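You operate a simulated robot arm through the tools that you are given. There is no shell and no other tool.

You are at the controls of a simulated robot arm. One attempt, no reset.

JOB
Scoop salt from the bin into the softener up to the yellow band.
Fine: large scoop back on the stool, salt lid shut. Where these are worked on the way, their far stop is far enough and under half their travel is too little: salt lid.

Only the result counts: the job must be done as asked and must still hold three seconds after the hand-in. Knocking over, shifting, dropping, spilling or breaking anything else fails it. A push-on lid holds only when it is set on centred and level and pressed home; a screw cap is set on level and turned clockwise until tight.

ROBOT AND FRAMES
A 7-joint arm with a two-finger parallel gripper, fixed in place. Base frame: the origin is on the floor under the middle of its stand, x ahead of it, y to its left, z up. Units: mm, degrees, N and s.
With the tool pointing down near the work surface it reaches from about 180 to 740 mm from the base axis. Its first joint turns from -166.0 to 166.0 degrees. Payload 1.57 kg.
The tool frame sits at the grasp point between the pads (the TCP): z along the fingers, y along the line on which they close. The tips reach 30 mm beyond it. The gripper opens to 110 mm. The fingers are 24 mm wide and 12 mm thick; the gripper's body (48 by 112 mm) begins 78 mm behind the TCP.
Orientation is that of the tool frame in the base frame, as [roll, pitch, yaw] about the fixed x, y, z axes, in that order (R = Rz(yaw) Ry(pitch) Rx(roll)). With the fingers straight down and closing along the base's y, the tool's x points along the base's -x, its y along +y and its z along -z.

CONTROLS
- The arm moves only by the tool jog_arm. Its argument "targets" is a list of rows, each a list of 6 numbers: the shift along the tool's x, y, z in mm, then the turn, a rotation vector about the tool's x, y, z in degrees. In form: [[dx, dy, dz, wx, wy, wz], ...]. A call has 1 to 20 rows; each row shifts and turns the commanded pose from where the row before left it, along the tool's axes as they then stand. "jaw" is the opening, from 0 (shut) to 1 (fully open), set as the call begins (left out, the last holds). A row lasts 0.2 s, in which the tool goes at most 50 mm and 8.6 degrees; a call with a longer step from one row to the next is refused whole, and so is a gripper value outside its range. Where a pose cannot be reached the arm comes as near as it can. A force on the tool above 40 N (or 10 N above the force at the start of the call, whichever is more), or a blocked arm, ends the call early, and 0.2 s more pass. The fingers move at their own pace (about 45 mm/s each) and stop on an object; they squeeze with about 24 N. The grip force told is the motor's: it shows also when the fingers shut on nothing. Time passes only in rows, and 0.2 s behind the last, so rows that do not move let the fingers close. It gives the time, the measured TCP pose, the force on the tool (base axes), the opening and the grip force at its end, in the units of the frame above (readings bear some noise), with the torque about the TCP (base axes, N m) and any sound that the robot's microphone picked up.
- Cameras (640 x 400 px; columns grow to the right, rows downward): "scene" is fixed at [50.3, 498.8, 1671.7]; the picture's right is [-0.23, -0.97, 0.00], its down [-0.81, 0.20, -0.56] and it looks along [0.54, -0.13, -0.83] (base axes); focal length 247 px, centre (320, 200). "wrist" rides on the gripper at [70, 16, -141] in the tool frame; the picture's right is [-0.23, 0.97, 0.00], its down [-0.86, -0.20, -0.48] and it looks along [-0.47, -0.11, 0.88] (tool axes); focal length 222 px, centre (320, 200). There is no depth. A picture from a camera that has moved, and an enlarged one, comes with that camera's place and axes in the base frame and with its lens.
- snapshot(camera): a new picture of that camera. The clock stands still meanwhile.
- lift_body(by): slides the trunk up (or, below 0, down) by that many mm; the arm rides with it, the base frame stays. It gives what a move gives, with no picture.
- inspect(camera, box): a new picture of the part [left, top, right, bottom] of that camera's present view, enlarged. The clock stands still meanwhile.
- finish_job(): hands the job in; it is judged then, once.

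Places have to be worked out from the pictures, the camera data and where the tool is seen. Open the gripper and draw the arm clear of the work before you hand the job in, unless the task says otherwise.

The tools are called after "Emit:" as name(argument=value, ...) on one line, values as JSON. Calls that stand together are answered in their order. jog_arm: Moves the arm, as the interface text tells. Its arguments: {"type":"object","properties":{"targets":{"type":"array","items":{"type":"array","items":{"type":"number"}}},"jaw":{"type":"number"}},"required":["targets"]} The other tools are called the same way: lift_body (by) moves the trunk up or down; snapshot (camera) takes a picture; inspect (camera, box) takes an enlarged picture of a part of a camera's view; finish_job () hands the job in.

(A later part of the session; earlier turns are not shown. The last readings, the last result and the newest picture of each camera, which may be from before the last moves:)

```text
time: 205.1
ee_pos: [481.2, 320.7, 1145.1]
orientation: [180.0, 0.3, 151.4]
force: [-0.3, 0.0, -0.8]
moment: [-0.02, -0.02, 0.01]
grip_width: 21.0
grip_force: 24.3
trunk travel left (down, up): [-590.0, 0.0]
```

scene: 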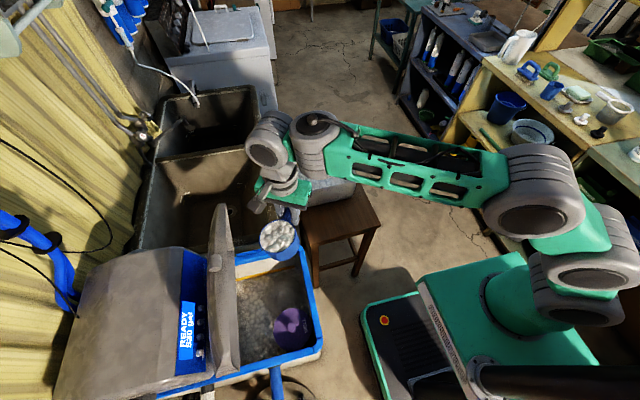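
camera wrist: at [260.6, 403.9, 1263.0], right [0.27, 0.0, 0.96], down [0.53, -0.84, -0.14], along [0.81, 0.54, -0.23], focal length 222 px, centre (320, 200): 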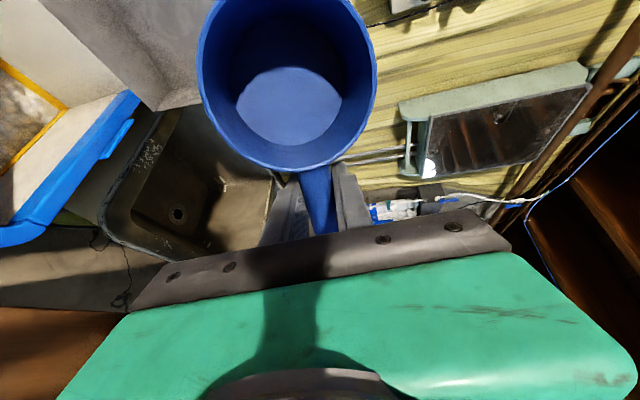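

Third load is full. Carrying it to the tank along the same path, and I'll check the band from the same viewpoint as before the first pour.

Emit:
jog_arm(targets=[[20, 11, 0, 0, 0, 0], [24, 13, 0, 0, 0, 0], [24, 13, 0, 0, 0, 0], [24, 13, 0, 0, 0, 0], [24, 13, 0, 0, 0, 0], [24, 13, 0, 0, 0, 0], [24, 13, 0, 0, 0, 0], [24, 13, 0, 0, 0, 0]])

Emit:
jog_arm(targets=[[23, 13.5, 0, 0, 0, 0], [23, 13.5, 0, 0, 0, 0], [0, 0, -20, 0, 0, 0], [0, 0, -20, 0, 0, 0], [0, 0, -20, 0, 0, 0]])

Emit:
lift_body(by=-150)

Emit:
snapshot(camera="wrist")

Emit:
inspect(camera="wrist", box=[340, 0, 560, 140])

```text
time: 206.9
ee_pos: [365.1, 501.7, 1146.3]
orientation: [-180.0, 0.1, 151.2]
force: [-0.2, 1.1, -1.1]
moment: [-0.01, -0.04, -0.03]
grip_width: 20.9
grip_force: 24.2
trunk travel left (down, up): [-590.0, 0.0]
```

```text
time: 208.1
ee_pos: [337.6, 546.9, 1204.7]
orientation: [-179.8, 0.2, 151.2]
force: [-0.3, 1.1, -0.3]
moment: [-0.01, -0.01, 0.01]
grip_width: 21.0
grip_force: 23.9
trunk travel left (down, up): [-590.0, 0.0]
```

```text
time: 209.9
ee_pos: [338.9, 547.0, 1055.7]
orientation: [180.0, 0.2, 151.1]
force: [-1.3, -0.3, 0.3]
moment: [-0.02, 0.0, -0.02]
grip_width: 20.9
grip_force: 23.9
trunk travel left (down, up): [-440.0, 150.0]
```

```text
taken
camera wrist: at [285.2, 595.0, 1196.4], right [0.67, 0.74, 0.0], down [0.65, -0.59, 0.48], along [0.36, -0.32, -0.88], focal length 222 px, centre (320, 200)
```

wrist: 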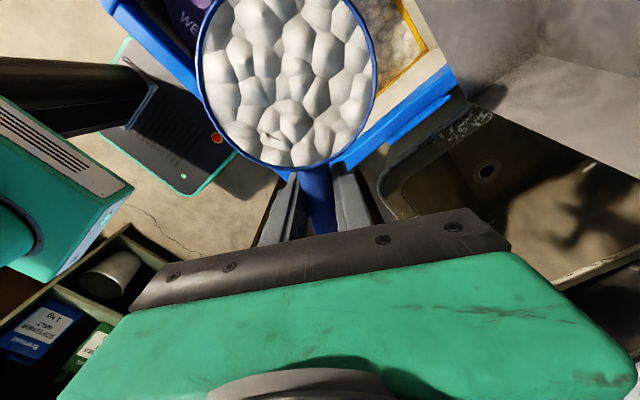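

```text
2.86 times, centred on (450, 70) of wrist
camera zoom: at [285.2, 595.0, 1196.4], right [0.67, 0.74, 0.0], down [0.65, -0.59, 0.48], along [0.36, -0.32, -0.88], focal length 635 px, centre (-51, 571)
```

zoom: 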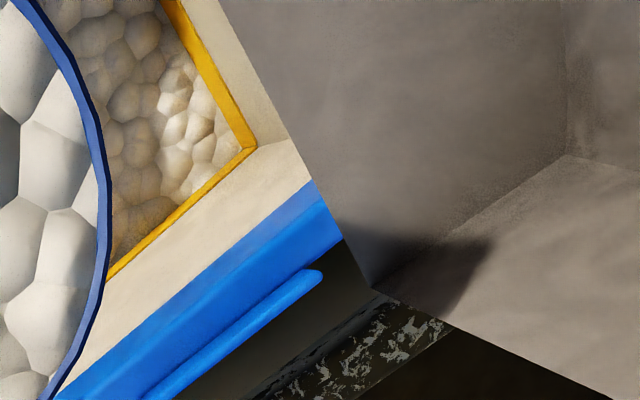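

Emit:
inspect(camera="wrist", box=[375, 0, 435, 60])

```text
6.67 times, centred on (405, 30) of wrist
camera zoom: at [285.2, 595.0, 1196.4], right [0.67, 0.74, 0.0], down [0.65, -0.59, 0.48], along [0.36, -0.32, -0.88], focal length 1481 px, centre (-247, 1333)
```

zoom: 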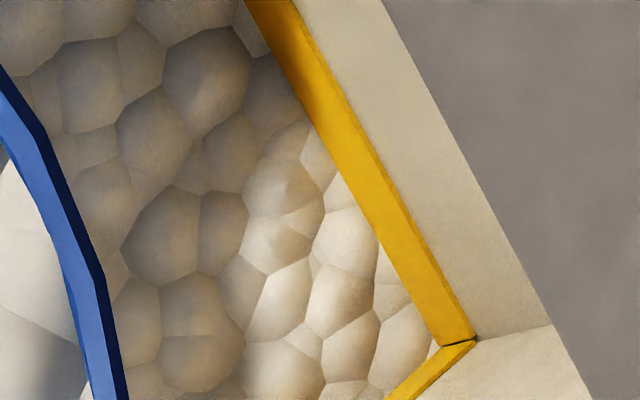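

The sliver of wall under the band is gone, and the visible band height shrank from about 23 mm to 18 mm. So the salt is now roughly 5 mm into the band, and this third load should bring it to about 10 mm, comfortably inside. Proceeding with the pour.

Emit:
jog_arm(targets=[[0, 2, -36, -8, 0, 0], [0, 7, -35, -8, 0, 0], [0, 12, -34, -8, 0, 0]])

Emit:
lift_body(by=-110)

Emit:
jog_arm(targets=[[0, 14.2, -34, -8, 0, 0], [0, 18.5, -31, -8, 0, 0], [0, 22.5, -28, -8, 0, 0]])

Emit:
lift_body(by=-110)

Emit:
inspect(camera="scene", box=[180, 200, 340, 400])

```text
time: 210.7
ee_pos: [342.0, 552.4, 1163.9]
orientation: [155.9, 0.2, 151.2]
force: [0.1, 0.1, -1.2]
moment: [-0.05, -0.01, -0.01]
grip_width: 21.1
grip_force: 23.4
trunk travel left (down, up): [-440.0, 150.0]
```

```text
time: 212.1
ee_pos: [342.3, 552.3, 1053.4]
orientation: [156.0, 0.2, 151.3]
force: [0.2, 0.4, -1.4]
moment: [-0.01, -0.05, 0.01]
grip_width: 20.9
grip_force: 23.5
trunk travel left (down, up): [-330.0, 260.0]
```

```text
time: 212.9
ee_pos: [334.5, 568.2, 1172.7]
orientation: [132.2, 0.3, 151.1]
force: [-0.2, 0.3, -1.6]
moment: [-0.04, -0.01, -0.02]
grip_width: 21.1
grip_force: 24.0
out of reach, approached as far as the arm can: row 2
trunk travel left (down, up): [-330.0, 260.0]
```

```text
time: 214.3
ee_pos: [333.3, 568.5, 1064.5]
orientation: [132.1, 0.2, 151.3]
force: [0.2, -0.6, -1.2]
moment: [-0.01, 0.02, -0.02]
grip_width: 20.9
grip_force: 24.2
trunk travel left (down, up): [-220.0, 370.0]
```

```text
2.00 times, centred on (260, 300) of scene
camera zoom: at [50.3, 498.8, 1671.7], right [-0.23, -0.97, 0.0], down [-0.81, 0.2, -0.56], along [0.54, -0.13, -0.83], focal length 493 px, centre (440, 0)
```

zoom: 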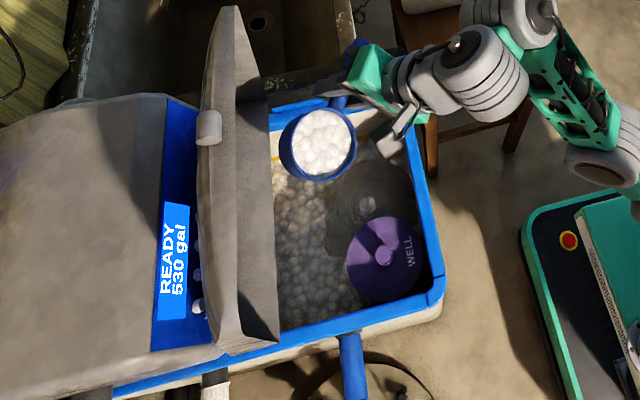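

Emit:
jog_arm(targets=[[0, 26, -22, -8, 0, 0], [0, 28, -19, -8, 0, 0]])

Emit:
lift_body(by=-80)

Emit:
inspect(camera="scene", box=[180, 200, 340, 400])

```text
time: 214.9
ee_pos: [342.8, 557.4, 1145.2]
orientation: [123.4, -0.4, 151.9]
force: [0.5, 1.2, -1.5]
moment: [0.02, -0.05, 0.02]
grip_width: 20.8
grip_force: 23.7
out of reach, approached as far as the arm can: row 1, 2
trunk travel left (down, up): [-220.0, 370.0]
```

```text
time: 216.1
ee_pos: [342.5, 556.2, 1067.3]
orientation: [123.5, -0.3, 151.9]
force: [-0.4, -0.2, -1.0]
moment: [0.01, -0.02, -0.01]
grip_width: 20.9
grip_force: 24.1
trunk travel left (down, up): [-140.0, 450.0]
```

```text
2.00 times, centred on (260, 300) of scene
camera zoom: at [50.3, 498.8, 1671.7], right [-0.23, -0.97, 0.0], down [-0.81, 0.2, -0.56], along [0.54, -0.13, -0.83], focal length 493 px, centre (440, 0)
```

zoom: 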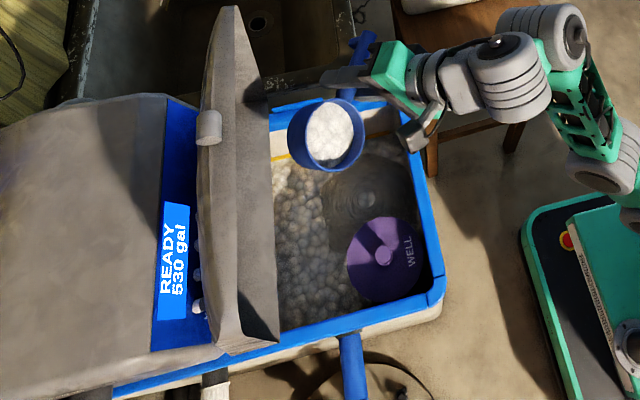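

Emit:
jog_arm(targets=[[0, 14, -22, -8, 0, 0], [0, 16, -20, -8, 0, 0]])

Emit:
lift_body(by=-70)

Emit:
inspect(camera="scene", box=[180, 200, 340, 400])

```text
time: 216.7
ee_pos: [358.0, 535.0, 1156.8]
orientation: [112.0, -0.7, 153.0]
force: [0.0, 0.6, -1.2]
moment: [-0.01, -0.03, -0.03]
grip_width: 20.9
grip_force: 24.0
out of reach, approached as far as the arm can: row 1, 2
trunk travel left (down, up): [-140.0, 450.0]
```

```text
time: 217.8
ee_pos: [356.4, 534.7, 1087.0]
orientation: [111.9, -0.8, 153.1]
force: [0.3, -0.2, -1.8]
moment: [-0.01, -0.04, -0.02]
grip_width: 21.2
grip_force: 23.8
trunk travel left (down, up): [-70.0, 520.0]
```

```text
2.00 times, centred on (260, 300) of scene
camera zoom: at [50.3, 498.8, 1671.7], right [-0.23, -0.97, 0.0], down [-0.81, 0.2, -0.56], along [0.54, -0.13, -0.83], focal length 493 px, centre (440, 0)
```

zoom: 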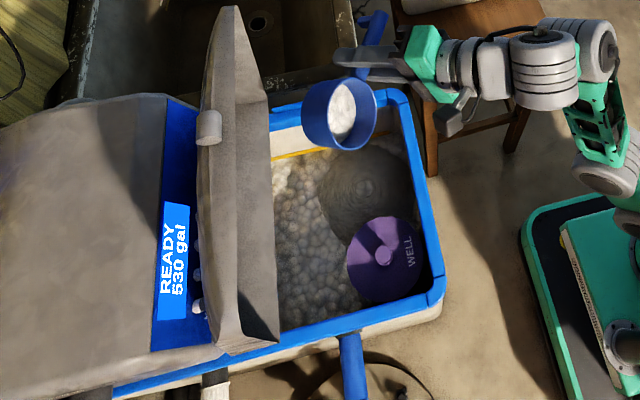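

Roughly a third left. One more tilt stage should empty it; the expected drift from here stays over open salt.

Emit:
jog_arm(targets=[[0, 18, -8, -8, 0, 0], [0, 20, -5, -8, 0, 0]])

Emit:
inspect(camera="scene", box=[180, 200, 340, 400])

Emit:
snapshot(camera="wrist")

```text
time: 218.4
ee_pos: [385.4, 540.7, 1177.1]
orientation: [96.0, -0.8, 153.0]
force: [-0.7, -0.5, -0.1]
moment: [0.0, 0.0, 0.03]
grip_width: 20.9
grip_force: 24.1
out of reach, approached as far as the arm can: row 1, 2
trunk travel left (down, up): [-70.0, 520.0]
```

```text
2.00 times, centred on (260, 300) of scene
camera zoom: at [50.3, 498.8, 1671.7], right [-0.23, -0.97, 0.0], down [-0.81, 0.2, -0.56], along [0.54, -0.13, -0.83], focal length 493 px, centre (440, 0)
```

zoom: 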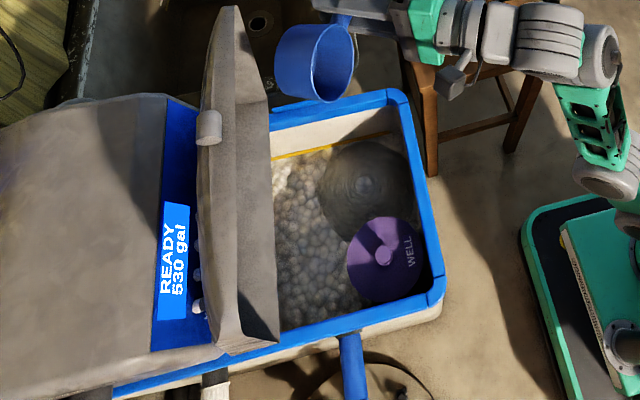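

```text
taken
camera wrist: at [260.4, 448.9, 1208.5], right [0.26, -0.02, 0.97], down [0.54, -0.83, -0.16], along [0.8, 0.56, -0.21], focal length 222 px, centre (320, 200)
```

wrist: 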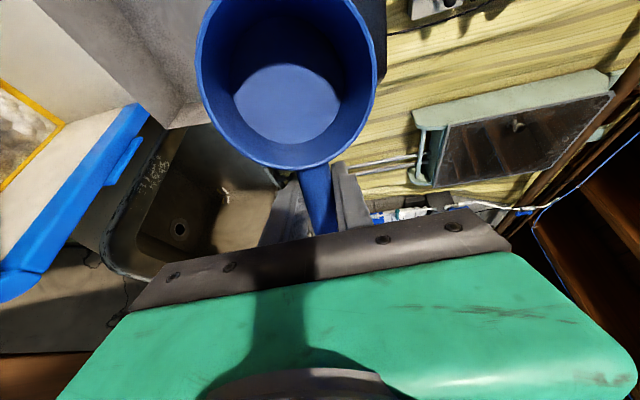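

Empty, without touching anything. Let me look closely at the level against the band now.

Emit:
inspect(camera="scene", box=[240, 240, 330, 370])

Emit:
inspect(camera="scene", box=[255, 255, 315, 305])

Emit:
inspect(camera="wrist", box=[0, 60, 80, 200])

```text
3.08 times, centred on (285, 305) of scene
camera zoom: at [50.3, 498.8, 1671.7], right [-0.23, -0.97, 0.0], down [-0.81, 0.2, -0.56], along [0.54, -0.13, -0.83], focal length 759 px, centre (428, -123)
```

zoom: 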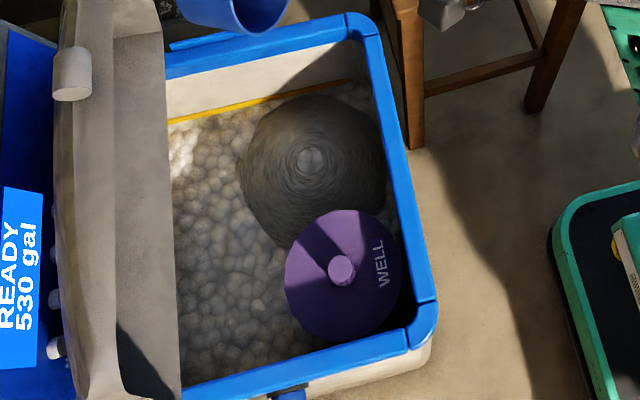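

```text
8.00 times, centred on (285, 280) of scene
camera zoom: at [50.3, 498.8, 1671.7], right [-0.23, -0.97, 0.0], down [-0.81, 0.2, -0.56], along [0.54, -0.13, -0.83], focal length 1973 px, centre (600, -440)
```

zoom: 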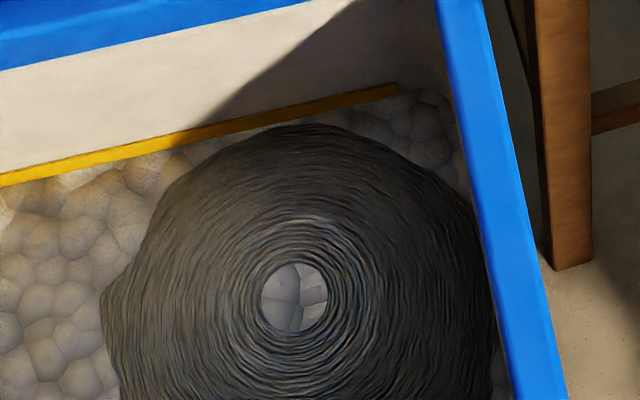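

```text
2.86 times, centred on (40, 130) of wrist
camera zoom: at [260.4, 448.9, 1208.5], right [0.26, -0.02, 0.97], down [0.54, -0.83, -0.16], along [0.8, 0.56, -0.21], focal length 635 px, centre (1120, 400)
```

zoom: 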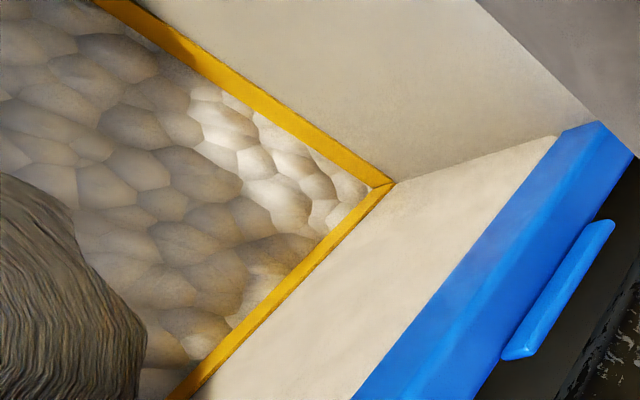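

The visible band height has gone 23 → 18 → 13.6 mm, so the salt surface is now about 9–10 mm up inside the 23 mm band, plus a small cone. That's up to the band, so no more salt. I'll back off and take the scoop back to the stool.

Emit:
jog_arm(targets=[[0, -4, -25, 0, 0, 0], [0, -4, -30, 0, 0, 0], [0, -4, -30, 0, 0, 0]])

Emit:
lift_body(by=300)

Emit:
jog_arm(targets=[[0, -30, 2, 8, 0, 0], [0, -30, 6, 8, 0, 0], [0, -28, 12, 8, 0, 0], [0, -27, 16, 8, 0, 0], [0, -25, 19, 8, 0, 0], [0, -22, 22, 8, 0, 0], [0, -19, 25, 8, 0, 0], [0, -15, 28, 8, 0, 0], [0, -10, 30, 8, 0, 0], [0, -5, 30, 8, 0, 0], [0, 0, 20, 4, 0, 0]])

Emit:
snapshot(camera="scene")

```text
time: 219.2
ee_pos: [359.6, 467.2, 1199.3]
orientation: [96.2, -0.7, 153.2]
force: [0.7, 0.6, -0.9]
moment: [0.0, -0.02, 0.0]
grip_width: 21.2
grip_force: 24.4
out of reach, approached as far as the arm can: row 1, 2, 3
trunk travel left (down, up): [-70.0, 520.0]
```

```text
time: 222.2
ee_pos: [359.6, 467.1, 1498.0]
orientation: [96.2, -0.8, 153.2]
force: [0.3, 0.8, 0.0]
moment: [-0.03, -0.01, -0.02]
grip_width: 21.0
grip_force: 24.5
trunk travel left (down, up): [-370.0, 220.0]
```

```text
time: 224.6
ee_pos: [368.6, 364.5, 1039.5]
orientation: [-179.5, -0.8, 153.2]
force: [0.1, -0.1, -0.7]
moment: [0.0, -0.04, 0.04]
grip_width: 20.9
grip_force: 23.7
out of reach, approached as far as the arm can: row 3, 4, 5, 6, 7, 8, 9, 10
trunk travel left (down, up): [-370.0, 220.0]
```

```text
taken
```

scene: 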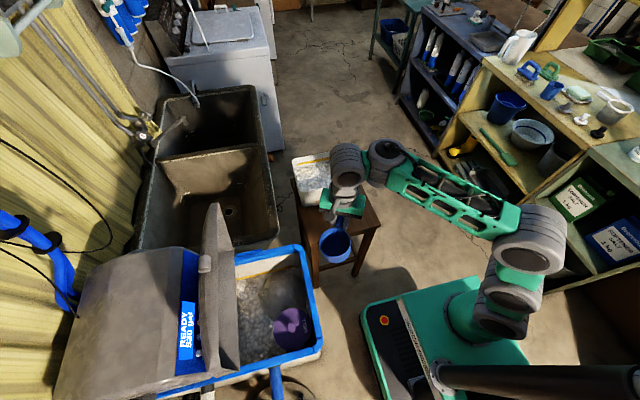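

Now I turn about the vertical and carry the empty scoop to above its original spot on the stool.

Emit:
jog_arm(targets=[[0, 0, 0, 0, -1.0, 7.69], [0, 0, 0, 0, 0, 7.69], [0, 0, 0, 0, 0, 7.69], [0, 0, 0, 0, 0, 7.69], [0, 0, 0, 0, 0, 7.69], [0, 0, 0, 0, 0, 7.69], [0, 0, 0, 0, 0, 7.69], [0, 0, 0, 0, 0, 7.69], [0, 0, 0, 0, 0, 7.69]])

Emit:
jog_arm(targets=[[-17.8, 23.6, 15, 0, 0, 0], [-17.8, 23.6, 15, 0, 0, 0], [-17.8, 23.6, 15, 0, 0, 0], [-17.8, 23.6, 15, 0, 0, 0], [-17.8, 23.6, 15, 0, 0, 0], [-17.8, 23.6, 15, 0, 0, 0], [-17.8, 23.6, 15, 0, 0, 0], [-17.8, 23.6, 15, 0, 0, 0]])

Emit:
inspect(camera="scene", box=[280, 110, 430, 250])

Emit:
snapshot(camera="wrist")

```text
time: 226.6
ee_pos: [369.5, 363.8, 1041.4]
orientation: [179.9, 0.2, 83.9]
force: [-0.2, -0.3, -1.6]
moment: [-0.03, 0.0, -0.02]
grip_width: 21.0
grip_force: 24.4
trunk travel left (down, up): [-370.0, 220.0]
```

```text
time: 228.4
ee_pos: [543.3, 201.3, 921.2]
orientation: [179.9, 0.2, 83.9]
force: [0.2, 0.2, -0.4]
moment: [-0.05, 0.01, 0.01]
grip_width: 20.9
grip_force: 23.9
trunk travel left (down, up): [-370.0, 220.0]
```

```text
2.86 times, centred on (355, 180) of scene
camera zoom: at [50.3, 498.8, 1671.7], right [-0.23, -0.97, 0.0], down [-0.81, 0.2, -0.56], along [0.54, -0.13, -0.83], focal length 705 px, centre (220, 257)
```

zoom: 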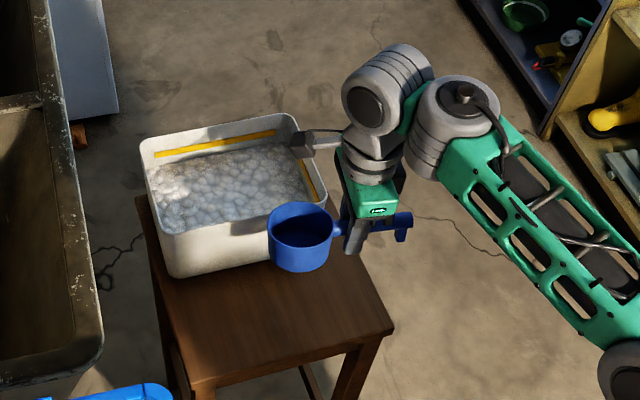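

```text
taken
camera wrist: at [565.5, 270.5, 1061.7], right [0.94, -0.33, 0.0], down [-0.29, -0.83, 0.48], along [-0.16, -0.46, -0.88], focal length 222 px, centre (320, 200)
```

wrist: 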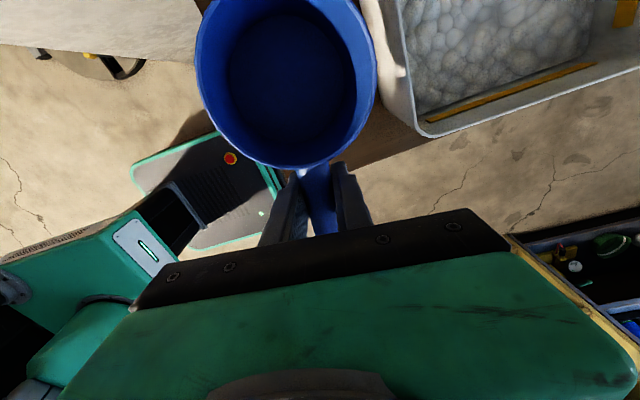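

Positioned above the original spot. Lowering with the trunk, then levelling the scoop by the 5° it turned in the grip.

Emit:
lift_body(by=-125)

Emit:
jog_arm(targets=[[0, 0, 0, -2.5, 0, 0], [0, 0, 0, -2.5, 0, 0]])

Emit:
inspect(camera="scene", box=[310, 160, 410, 240])

Emit:
inspect(camera="wrist", box=[180, 0, 540, 220])

```text
time: 229.9
ee_pos: [541.7, 202.7, 796.9]
orientation: [179.9, 0.3, 83.9]
force: [-0.7, 1.2, -1.6]
moment: [-0.03, 0.02, -0.01]
grip_width: 20.9
grip_force: 24.1
trunk travel left (down, up): [-245.0, 345.0]
```

```text
time: 230.5
ee_pos: [546.7, 216.2, 796.5]
orientation: [178.4, -1.6, 84.0]
force: [0.4, -0.9, -0.8]
moment: [-0.02, 0.02, 0.05]
grip_width: 21.1
grip_force: 24.1
out of reach, approached as far as the arm can: row 2
trunk travel left (down, up): [-245.0, 345.0]
```

```text
5.00 times, centred on (360, 200) of scene
camera zoom: at [50.3, 498.8, 1671.7], right [-0.23, -0.97, 0.0], down [-0.81, 0.2, -0.56], along [0.54, -0.13, -0.83], focal length 1233 px, centre (120, 200)
```

zoom: 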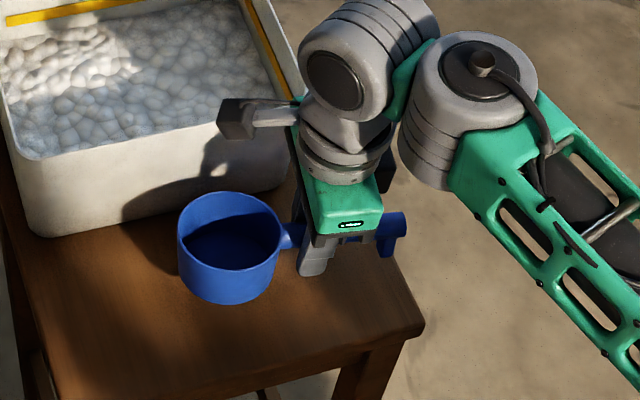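

```text
1.78 times, centred on (360, 110) of wrist
camera zoom: at [565.7, 280.1, 940.4], right [0.94, -0.33, 0.02], down [-0.3, -0.84, 0.45], along [-0.13, -0.43, -0.89], focal length 395 px, centre (249, 360)
```

zoom: 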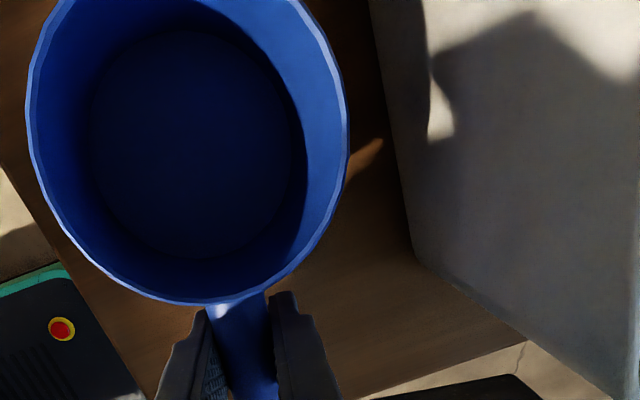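

Outward tilt isn't available this low, so I'll set it down as is; it's within about 4° of level and will settle flat. Lowering gently with force checks.

Emit:
lift_body(by=-15)

Emit:
lift_body(by=-5)

Emit:
lift_body(by=-3)

Emit:
inspect(camera="scene", box=[310, 160, 410, 240])

```text
time: 231.2
ee_pos: [546.9, 216.7, 781.3]
orientation: [178.4, -1.6, 83.8]
force: [0.4, 0.6, -0.3]
moment: [-0.04, 0.0, 0.01]
grip_width: 20.8
grip_force: 23.9
trunk travel left (down, up): [-230.0, 360.0]
```

```text
time: 231.7
ee_pos: [546.8, 215.8, 778.0]
orientation: [178.5, -1.6, 83.9]
force: [0.6, 0.1, -0.9]
moment: [0.0, 0.0, -0.01]
grip_width: 20.7
grip_force: 24.1
trunk travel left (down, up): [-225.0, 365.0]
```

```text
time: 232.2
ee_pos: [546.9, 216.5, 774.9]
orientation: [178.4, -1.6, 83.9]
force: [0.1, 0.1, -0.9]
moment: [-0.03, 0.0, 0.0]
grip_width: 20.9
grip_force: 24.4
trunk travel left (down, up): [-222.0, 368.0]
```

```text
5.00 times, centred on (360, 200) of scene
camera zoom: at [50.3, 498.8, 1671.7], right [-0.23, -0.97, 0.0], down [-0.81, 0.2, -0.56], along [0.54, -0.13, -0.83], focal length 1233 px, centre (120, 200)
```

zoom: 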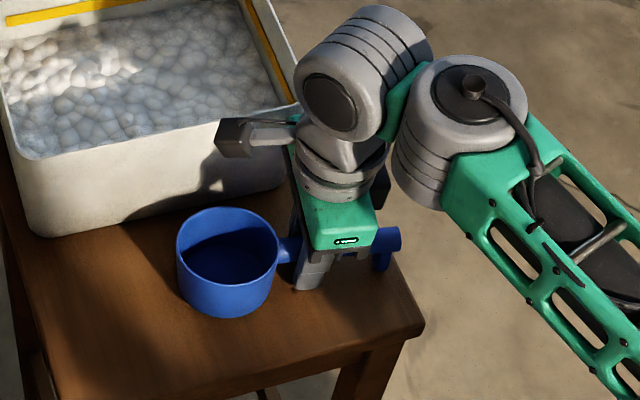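

Emit:
lift_body(by=-2)

Emit:
lift_body(by=-2)

```text
time: 232.7
ee_pos: [546.8, 216.1, 773.3]
orientation: [178.3, -1.6, 83.8]
force: [-0.4, 0.4, 1.9]
moment: [0.14, -0.1, 0.04]
grip_width: 20.8
grip_force: 24.4
trunk travel left (down, up): [-220.0, 370.0]
```

```text
time: 233.2
ee_pos: [546.8, 215.7, 771.1]
orientation: [178.2, -1.6, 83.8]
force: [-2.3, 1.0, 10.7]
moment: [-0.42, 0.02, -0.05]
grip_width: 20.9
grip_force: 24.4
trunk travel left (down, up): [-218.0, 372.0]
```

The scoop is resting on the stool. Opening the fingers.

Emit:
jog_arm(targets=[[0, 0, 0, 0, 0, 0], [0, 0, 0, 0, 0, 0], [0, 0, 0, 0, 0, 0], [0, 0, 0, 0, 0, 0]], jaw=0.5)

Emit:
inspect(camera="scene", box=[310, 160, 410, 240])

Emit:
inspect(camera="wrist", box=[180, 0, 540, 220])

```text
time: 234.2
ee_pos: [547.6, 215.8, 770.8]
orientation: [178.3, -1.8, 83.9]
force: [8.8, -5.1, 11.7]
moment: [-0.27, 0.13, 0.28]
grip_width: 45.9
grip_force: 0.0
trunk travel left (down, up): [-218.0, 372.0]
```

```text
5.00 times, centred on (360, 200) of scene
camera zoom: at [50.3, 498.8, 1671.7], right [-0.23, -0.97, 0.0], down [-0.81, 0.2, -0.56], along [0.54, -0.13, -0.83], focal length 1233 px, centre (120, 200)
```

zoom: 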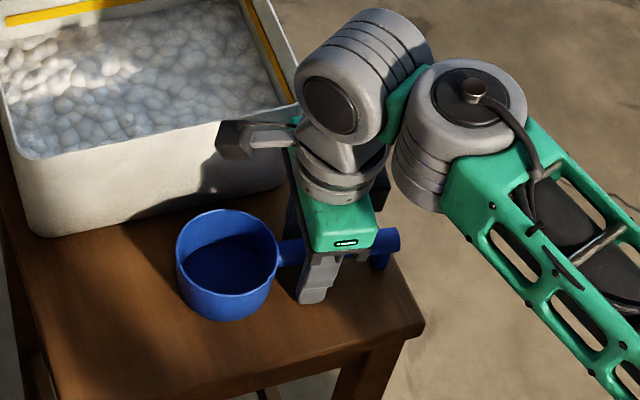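

```text
1.78 times, centred on (360, 110) of wrist
camera zoom: at [565.5, 279.5, 914.5], right [0.94, -0.33, 0.02], down [-0.3, -0.84, 0.45], along [-0.13, -0.43, -0.89], focal length 395 px, centre (249, 360)
```

zoom: 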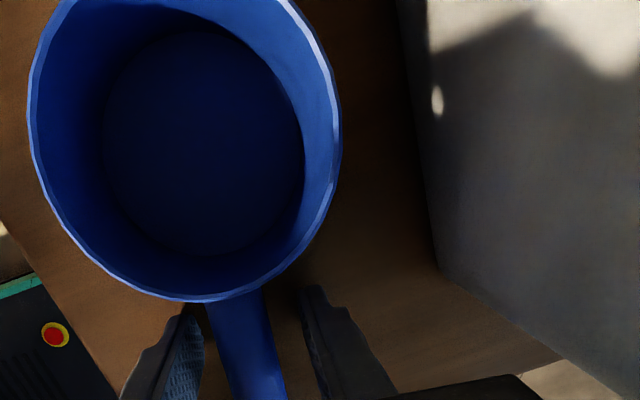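

Released; the fingertips are just pressing on the stool top. I'll raise straight up and check that the scoop stays.

Emit:
lift_body(by=6)

Emit:
lift_body(by=60)

Emit:
lift_body(by=100)

Emit:
inspect(camera="scene", box=[270, 110, 430, 250])

Emit:
snapshot(camera="wrist")

```text
time: 234.8
ee_pos: [546.0, 215.8, 775.5]
orientation: [178.5, -1.5, 83.9]
force: [-0.9, 0.2, 0.2]
moment: [0.0, 0.03, 0.01]
grip_width: 55.0
grip_force: 0.0
trunk travel left (down, up): [-224.0, 366.0]
```

```text
time: 235.8
ee_pos: [548.2, 215.7, 835.9]
orientation: [178.4, -1.7, 83.9]
force: [-0.4, -0.7, -0.8]
moment: [0.01, 0.01, 0.01]
grip_width: 55.2
grip_force: 0.0
trunk travel left (down, up): [-284.0, 306.0]
```

```text
time: 237.1
ee_pos: [547.7, 216.8, 934.8]
orientation: [178.4, -1.6, 83.9]
force: [0.0, -0.1, 0.5]
moment: [-0.03, 0.01, 0.0]
grip_width: 55.2
grip_force: 0.1
trunk travel left (down, up): [-384.0, 206.0]
```

```text
2.86 times, centred on (350, 180) of scene
camera zoom: at [50.3, 498.8, 1671.7], right [-0.23, -0.97, 0.0], down [-0.81, 0.2, -0.56], along [0.54, -0.13, -0.83], focal length 705 px, centre (234, 257)
```

zoom: 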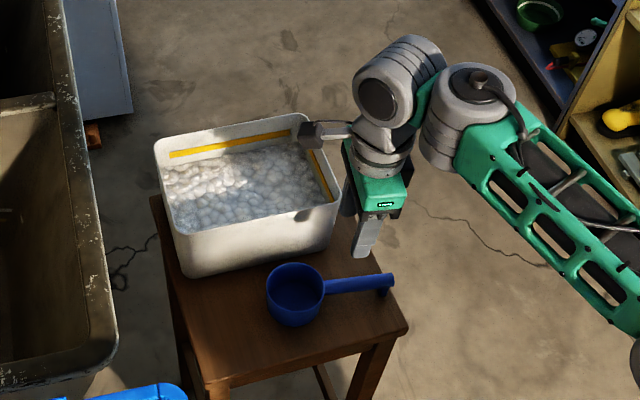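

```text
taken
camera wrist: at [565.6, 280.0, 1079.3], right [0.94, -0.33, 0.02], down [-0.3, -0.84, 0.45], along [-0.13, -0.43, -0.89], focal length 222 px, centre (320, 200)
```

wrist: 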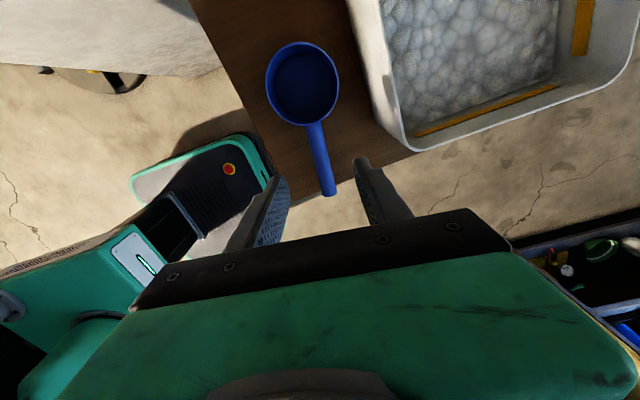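

The scoop is back on the stool, standing flat. Now the lid: its knob is near (234, 657, 1262), i.e. about 79° open. I'll move over, tilt the tool outward, grip the knob as before and swing the lid down. First, straighten and travel with clearance.

Emit:
jog_arm(targets=[[0, 0, -30, 1.6, -1.6, -6], [0, 0, -35, 0, 0, 0], [0, 0, -35, 0, 0, 0], [26, -32, 0, 0, 0, 0], [26, -32, 0, 0, 0, 0], [26, -32, 0, 0, 0, 0], [26, -32, 0, 0, 0, 0], [26, -32, 0, 0, 0, 0], [26, -32, 0, 0, 0, 0], [26, -32, 0, 0, 0, 0], [26, -32, 0, 0, 0, 0], [20, -32, 0, 0, 0, 0]])

Emit:
lift_body(by=74)

Emit:
snapshot(camera="scene")

```text
time: 239.7
ee_pos: [257.0, 442.9, 1035.0]
orientation: [179.9, 0.1, 90.0]
force: [0.0, 0.5, -0.4]
moment: [0.02, -0.01, 0.0]
grip_width: 54.9
grip_force: 0.1
trunk travel left (down, up): [-384.0, 206.0]
```

```text
time: 240.8
ee_pos: [257.3, 444.0, 1109.4]
orientation: [179.8, 0.1, 89.9]
force: [0.3, -0.6, 0.3]
moment: [-0.01, -0.01, 0.0]
grip_width: 54.9
grip_force: 0.1
trunk travel left (down, up): [-458.0, 132.0]
```

```text
taken
```

scene: 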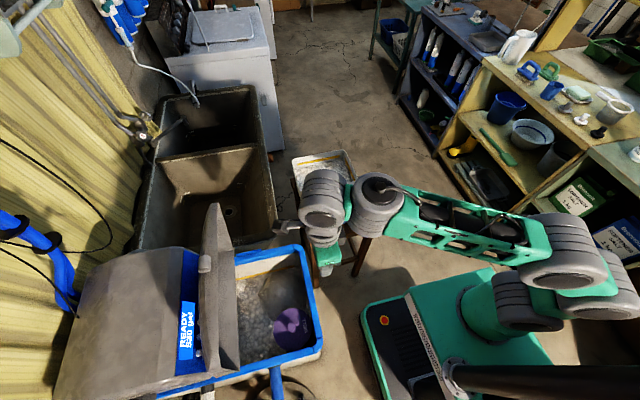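

Emit:
inspect(camera="scene", box=[175, 190, 265, 290])

Emit:
snapshot(camera="wrist")

```text
4.00 times, centred on (220, 240) of scene
camera zoom: at [50.3, 498.8, 1671.7], right [-0.23, -0.97, 0.0], down [-0.81, 0.2, -0.56], along [0.54, -0.13, -0.83], focal length 987 px, centre (720, 40)
```

zoom: 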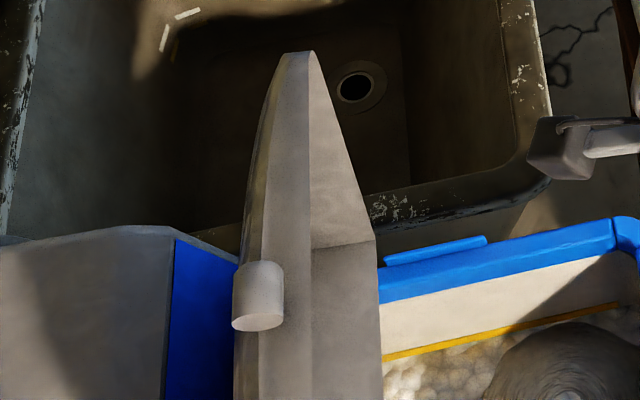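

```text
taken
camera wrist: at [273.7, 514.0, 1249.6], right [0.97, -0.23, 0.0], down [-0.2, -0.85, 0.48], along [-0.11, -0.47, -0.88], focal length 222 px, centre (320, 200)
```

wrist: 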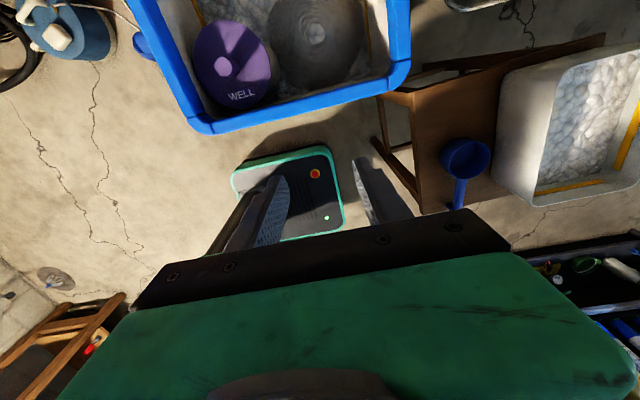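

Confirmed: knob at about (234, 656, 1262). I tilt the tool outward in steps while rising, keeping in front of the lid.

Emit:
jog_arm(targets=[[0, -4.6, -35, 0, 8, 0], [4.9, -4.6, -34.7, 0, 8, 0], [9.6, -4.6, -33.6, 0, 8, 0], [14.2, -4.6, -32, 0, 8, 0], [18.5, -4.6, -29.7, 0, 8, 0]])

Emit:
snapshot(camera="wrist")

```text
time: 242.1
ee_pos: [237.6, 442.1, 1288.6]
orientation: [180.0, -36.6, 90.0]
force: [-0.4, 0.3, -0.9]
moment: [-0.01, 0.0, -0.01]
grip_width: 55.1
grip_force: 0.1
out of reach, approached as far as the arm can: row 5
trunk travel left (down, up): [-458.0, 132.0]
```

```text
taken
camera wrist: at [252.2, 413.1, 1442.8], right [0.97, -0.18, -0.13], down [-0.2, -0.97, -0.13], along [-0.11, 0.15, -0.98], focal length 222 px, centre (320, 200)
```

wrist: 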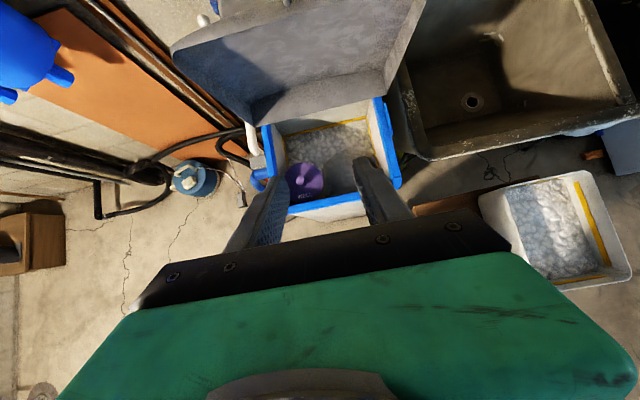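

Emit:
jog_arm(targets=[[36, -0.8, 14, 0, 0, 0], [36, -0.8, 14, 0, 0, 0], [36, -0.8, 14, 0, 0, 0], [30, -0.8, 11, 0, 0, 0]])

Emit:
snapshot(camera="wrist")

Emit:
snapshot(camera="scene")

```text
time: 243.1
ee_pos: [234.3, 584.0, 1325.5]
orientation: [180.0, -36.5, 90.0]
force: [-0.4, 0.2, 0.2]
moment: [-0.04, -0.03, -0.02]
grip_width: 55.0
grip_force: 0.0
trunk travel left (down, up): [-458.0, 132.0]
```

```text
taken
camera wrist: at [249.8, 556.9, 1480.2], right [0.97, -0.18, -0.13], down [-0.2, -0.97, -0.12], along [-0.11, 0.15, -0.98], focal length 222 px, centre (320, 200)
```

wrist: 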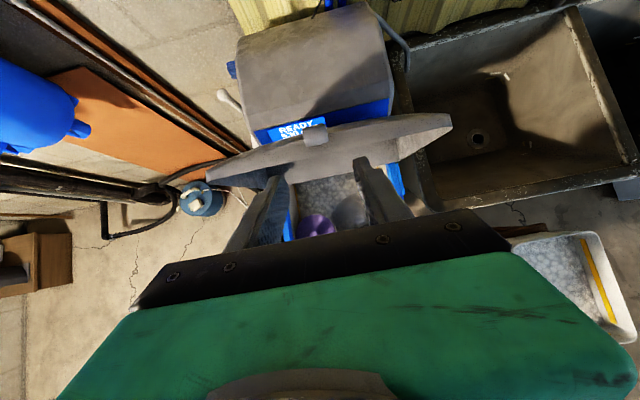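

```text
taken
```

scene: 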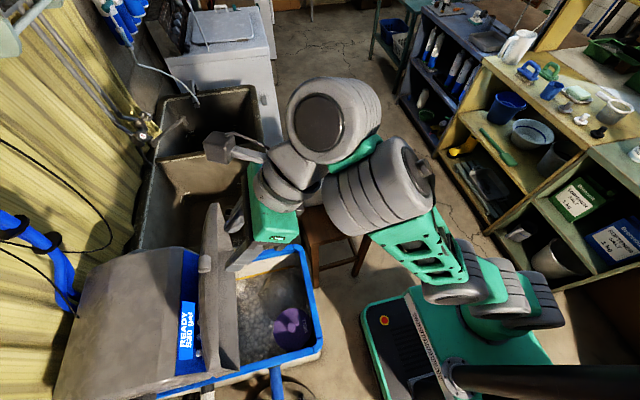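

Emit:
inspect(camera="wrist", box=[200, 90, 460, 250])

```text
2.46 times, centred on (330, 170) of wrist
camera zoom: at [249.8, 556.9, 1480.2], right [0.97, -0.18, -0.13], down [-0.2, -0.97, -0.12], along [-0.11, 0.15, -0.98], focal length 547 px, centre (295, 274)
```

zoom: 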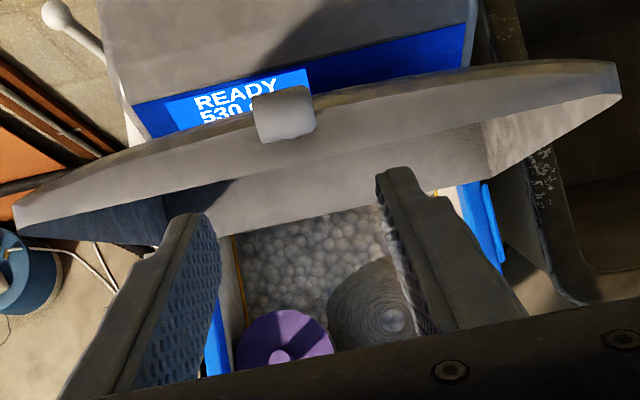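

The knob is centred in x between the fingers; I need about 20 mm along tool x and 77 mm forward. Moving in with a check on the way.

Emit:
jog_arm(targets=[[20.5, 0, 0, 0, 0, 0], [0, 0, 25, 0, 0, 0], [0, 0, 25, 0, 0, 0]])

Emit:
inspect(camera="wrist", box=[200, 90, 460, 250])

```text
time: 243.8
ee_pos: [234.5, 612.7, 1285.8]
orientation: [179.7, -36.6, 90.0]
force: [0.4, 0.2, 0.0]
moment: [-0.01, -0.02, -0.03]
grip_width: 54.9
grip_force: 0.1
out of reach, approached as far as the arm can: row 1
trunk travel left (down, up): [-458.0, 132.0]
```

```text
2.46 times, centred on (330, 170) of wrist
camera zoom: at [248.8, 585.2, 1440.3], right [0.97, -0.18, -0.13], down [-0.2, -0.97, -0.13], along [-0.11, 0.15, -0.98], focal length 547 px, centre (295, 274)
```

zoom: 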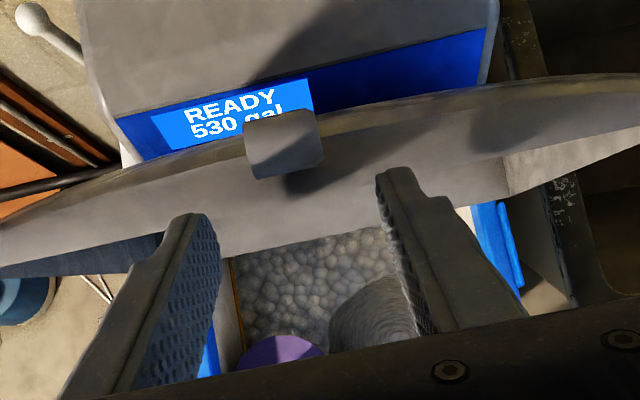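

Emit:
jog_arm(targets=[[11, 0, 0, 0, 0, 0], [11, 0, 0, 0, 0, 0]])

Emit:
inspect(camera="wrist", box=[200, 90, 460, 250])

```text
time: 244.4
ee_pos: [233.6, 612.1, 1287.3]
orientation: [179.7, -36.6, 89.9]
force: [0.4, -0.3, 0.4]
moment: [0.02, -0.01, 0.02]
grip_width: 54.8
grip_force: 0.1
out of reach, approached as far as the arm can: row 1, 2
trunk travel left (down, up): [-458.0, 132.0]
```

```text
2.46 times, centred on (330, 170) of wrist
camera zoom: at [248.7, 584.4, 1440.9], right [0.97, -0.18, -0.13], down [-0.2, -0.97, -0.13], along [-0.11, 0.15, -0.98], focal length 547 px, centre (295, 274)
```

zoom: 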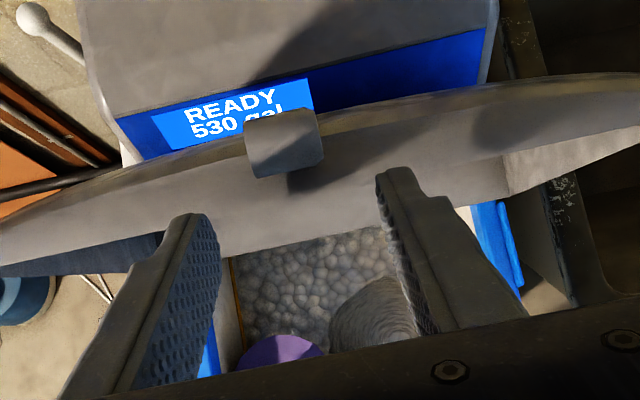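

That's the arm's extension limit at this trunk height. Raising the trunk by 50 mm gives it the reach; then I come in along the finger direction.

Emit:
lift_body(by=50)

Emit:
jog_arm(targets=[[-9, 0, 0, 0, 0, 0], [0, 0, 20, 0, 0, 0], [0, 0, 20, 0, 0, 0]])

Emit:
inspect(camera="wrist", box=[200, 90, 460, 250])

```text
time: 245.4
ee_pos: [234.1, 612.2, 1337.4]
orientation: [179.7, -36.6, 89.9]
force: [0.9, 0.0, -0.5]
moment: [-0.02, -0.02, -0.02]
grip_width: 55.1
grip_force: 0.1
trunk travel left (down, up): [-508.0, 82.0]
```

```text
time: 246.2
ee_pos: [234.6, 630.9, 1299.6]
orientation: [179.9, -36.7, 90.0]
force: [-0.1, 0.0, 0.1]
moment: [0.0, -0.02, 0.04]
grip_width: 55.0
grip_force: 0.0
trunk travel left (down, up): [-508.0, 82.0]
```

```text
2.46 times, centred on (330, 170) of wrist
camera zoom: at [248.5, 601.7, 1454.1], right [0.97, -0.18, -0.13], down [-0.2, -0.97, -0.13], along [-0.11, 0.15, -0.98], focal length 547 px, centre (295, 274)
```

zoom: 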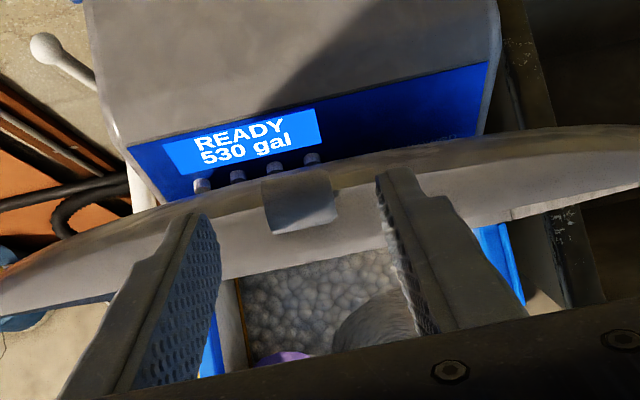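

The knob is right on line between the fingertips. Going in the last 26 mm and closing.

Emit:
jog_arm(targets=[[-2, 0, 14, 0, 0, 0], [0, 0, 13, 0, 0, 0]])

Emit:
jog_arm(targets=[[0, 0, 0, 0, 0, 0], [0, 0, 0, 0, 0, 0], [0, 0, 0, 0, 0, 0], [0, 0, 0, 0, 0, 0]], jaw=0)

Emit:
inspect(camera="wrist", box=[200, 90, 460, 250])

```text
time: 246.8
ee_pos: [231.6, 639.1, 1276.7]
orientation: [179.9, -36.7, 90.1]
force: [-0.3, -0.5, -0.7]
moment: [-0.01, -0.01, -0.01]
grip_width: 54.6
grip_force: 0.0
out of reach, approached as far as the arm can: row 2
trunk travel left (down, up): [-508.0, 82.0]
```

```text
time: 247.8
ee_pos: [235.2, 638.9, 1275.8]
orientation: [179.9, -36.7, 89.8]
force: [11.3, 1.6, 4.0]
moment: [0.05, -0.19, -0.12]
grip_width: 23.7
grip_force: 33.4
trunk travel left (down, up): [-508.0, 82.0]
```

```text
2.46 times, centred on (330, 170) of wrist
camera zoom: at [250.4, 609.5, 1431.2], right [0.97, -0.19, -0.13], down [-0.2, -0.97, -0.13], along [-0.11, 0.15, -0.98], focal length 547 px, centre (295, 274)
```

zoom: 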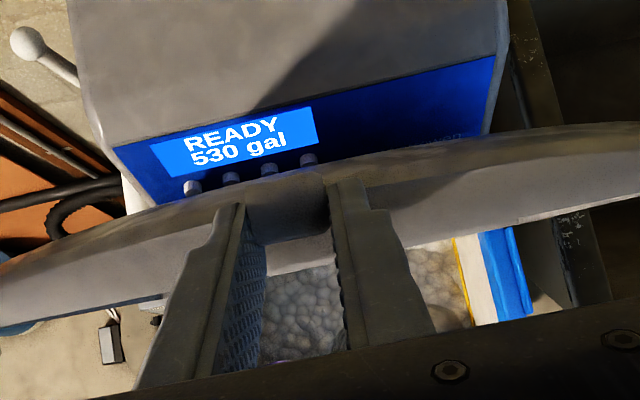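

I have the knob (23.7 mm). Now I swing the lid down along the reverse of the opening arc, gradually taking the tilt out, starting with a short piece to check forces.

Emit:
jog_arm(targets=[[-9.3, 0.5, -3.1, 0, -2.3, 0], [-9.3, 0, -3.1, 0, -2.4, 0], [-9.9, 0, -1.5, 0, -1.5, 0], [-9.9, 0, -1.5, 0, -1.5, 0]])

```text
time: 248.8
ee_pos: [235.0, 602.5, 1262.3]
orientation: [180.0, -29.0, 89.9]
force: [10.4, 5.5, 2.0]
moment: [1.1, 0.1, -0.1]
grip_width: 23.7
grip_force: 35.8
trunk travel left (down, up): [-508.0, 82.0]
```

Tracking the model well with small forces. Continuing.

Emit:
jog_arm(targets=[[-10.1, 0.5, 0, 0, -1.5, 0], [-10.2, 0, 0, 0, -1.5, 0], [-9.6, 0, 1.1, 0, -2, 0], [-9.7, 0, 1.2, 0, -2, 0], [-9.7, 0, 2.6, 0, -1.5, 0], [-9.7, 0, 2.7, 0, -1.5, 0]])

Emit:
jog_arm(targets=[[-9.1, 0, 3.8, 0, -2, 0], [-9.1, 0, 3.8, 0, -2, 0], [-8.7, 0, 5.2, 0, -1.5, 0], [-8.7, 0, 5.2, 0, -1.5, 0]])

Emit:
snapshot(camera="scene")

```text
time: 250.2
ee_pos: [234.5, 550.1, 1229.7]
orientation: [-180.0, -18.9, 89.9]
force: [7.3, 2.0, 4.0]
moment: [1.02, 0.11, -0.06]
grip_width: 23.9
grip_force: 36.0
trunk travel left (down, up): [-508.0, 82.0]
```

```text
time: 251.2
ee_pos: [234.4, 521.3, 1204.1]
orientation: [-180.0, -11.9, 89.9]
force: [6.1, 2.0, 3.7]
moment: [1.09, 0.03, 0.0]
grip_width: 23.7
grip_force: 35.7
trunk travel left (down, up): [-508.0, 82.0]
```

```text
taken
```

scene: 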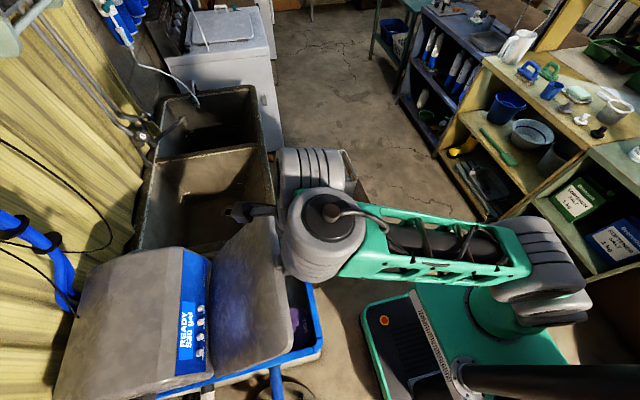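

Lid coming down smoothly. Continuing the arc.

Emit:
jog_arm(targets=[[-7.9, 0, 6.3, 0, -1.5, 0], [-7.9, 0, 6.3, 0, -1.5, 0], [-7.2, 0, 7.3, 0, -1.5, 0], [-7.2, 0, 7.3, 0, -1.5, 0], [-6.1, 0, 8.1, 0, -1.5, 0], [-6.1, 0, 8.1, 0, -1.5, 0]])

Emit:
jog_arm(targets=[[-5, 0, 8.9, 0, -1.5, 0], [-5, 0, 8.9, 0, -1.4, 0], [-4.5, 0, 9.6, 0, 0, 0], [-4.5, 0, 9.7, 0, 0, 0], [-3.8, 0, 9.9, 0, 0, 0], [-3.8, 0, 10, 0, 0, 0]])

```text
time: 252.6
ee_pos: [235.7, 485.0, 1154.1]
orientation: [179.9, -3.1, 89.9]
force: [4.3, 0.4, 5.7]
moment: [1.09, -0.09, 0.03]
grip_width: 24.1
grip_force: 36.1
trunk travel left (down, up): [-508.0, 82.0]
```

```text
time: 254.0
ee_pos: [234.1, 457.3, 1097.2]
orientation: [179.9, -0.2, 89.8]
force: [6.2, -16.2, 11.8]
moment: [1.32, 0.31, 0.0]
grip_width: 23.6
grip_force: 36.2
trunk travel left (down, up): [-508.0, 82.0]
```

Emit:
jog_arm(targets=[[-4, 0, 10, 0, 0, 0], [-4, 0, 10.2, 0, 0, 0], [-3, 0, 10.3, 0, 0, 0], [-2.4, 0, 10.4, 0, 0, 0]])

```text
time: 255.0
ee_pos: [235.2, 443.7, 1056.0]
orientation: [-179.9, -0.1, 89.9]
force: [5.4, -16.9, 9.4]
moment: [1.17, 0.04, 0.06]
grip_width: 23.7
grip_force: 36.1
trunk travel left (down, up): [-508.0, 82.0]
```

Emit:
jog_arm(targets=[[-4, 0, 10.5, 0, 0, 0], [-3, 0, 10.5, 0, 0, 0]])

Emit:
inspect(camera="wrist", box=[160, 60, 480, 260])

Emit:
inspect(camera="scene", box=[170, 200, 390, 400])

```text
time: 255.6
ee_pos: [234.8, 439.6, 1035.1]
orientation: [179.8, -0.2, 89.8]
force: [7.9, -0.3, 5.3]
moment: [0.95, 0.01, 0.08]
grip_width: 23.8
grip_force: 36.2
trunk travel left (down, up): [-508.0, 82.0]
```

```text
2.00 times, centred on (320, 160) of wrist
camera zoom: at [250.7, 508.8, 1176.0], right [0.97, -0.23, 0.0], down [-0.2, -0.86, 0.48], along [-0.11, -0.46, -0.88], focal length 444 px, centre (320, 280)
```

zoom: 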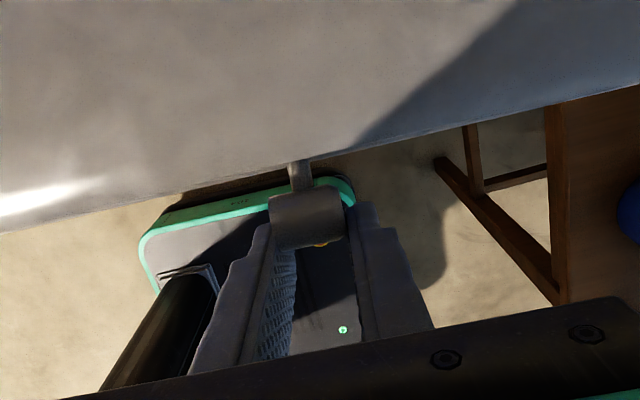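

```text
2.00 times, centred on (280, 300) of scene
camera zoom: at [50.3, 498.8, 1671.7], right [-0.23, -0.97, 0.0], down [-0.81, 0.2, -0.56], along [0.54, -0.13, -0.83], focal length 493 px, centre (400, 0)
```

zoom: 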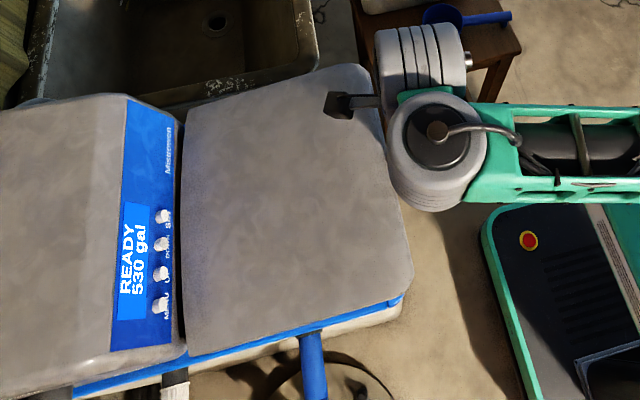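

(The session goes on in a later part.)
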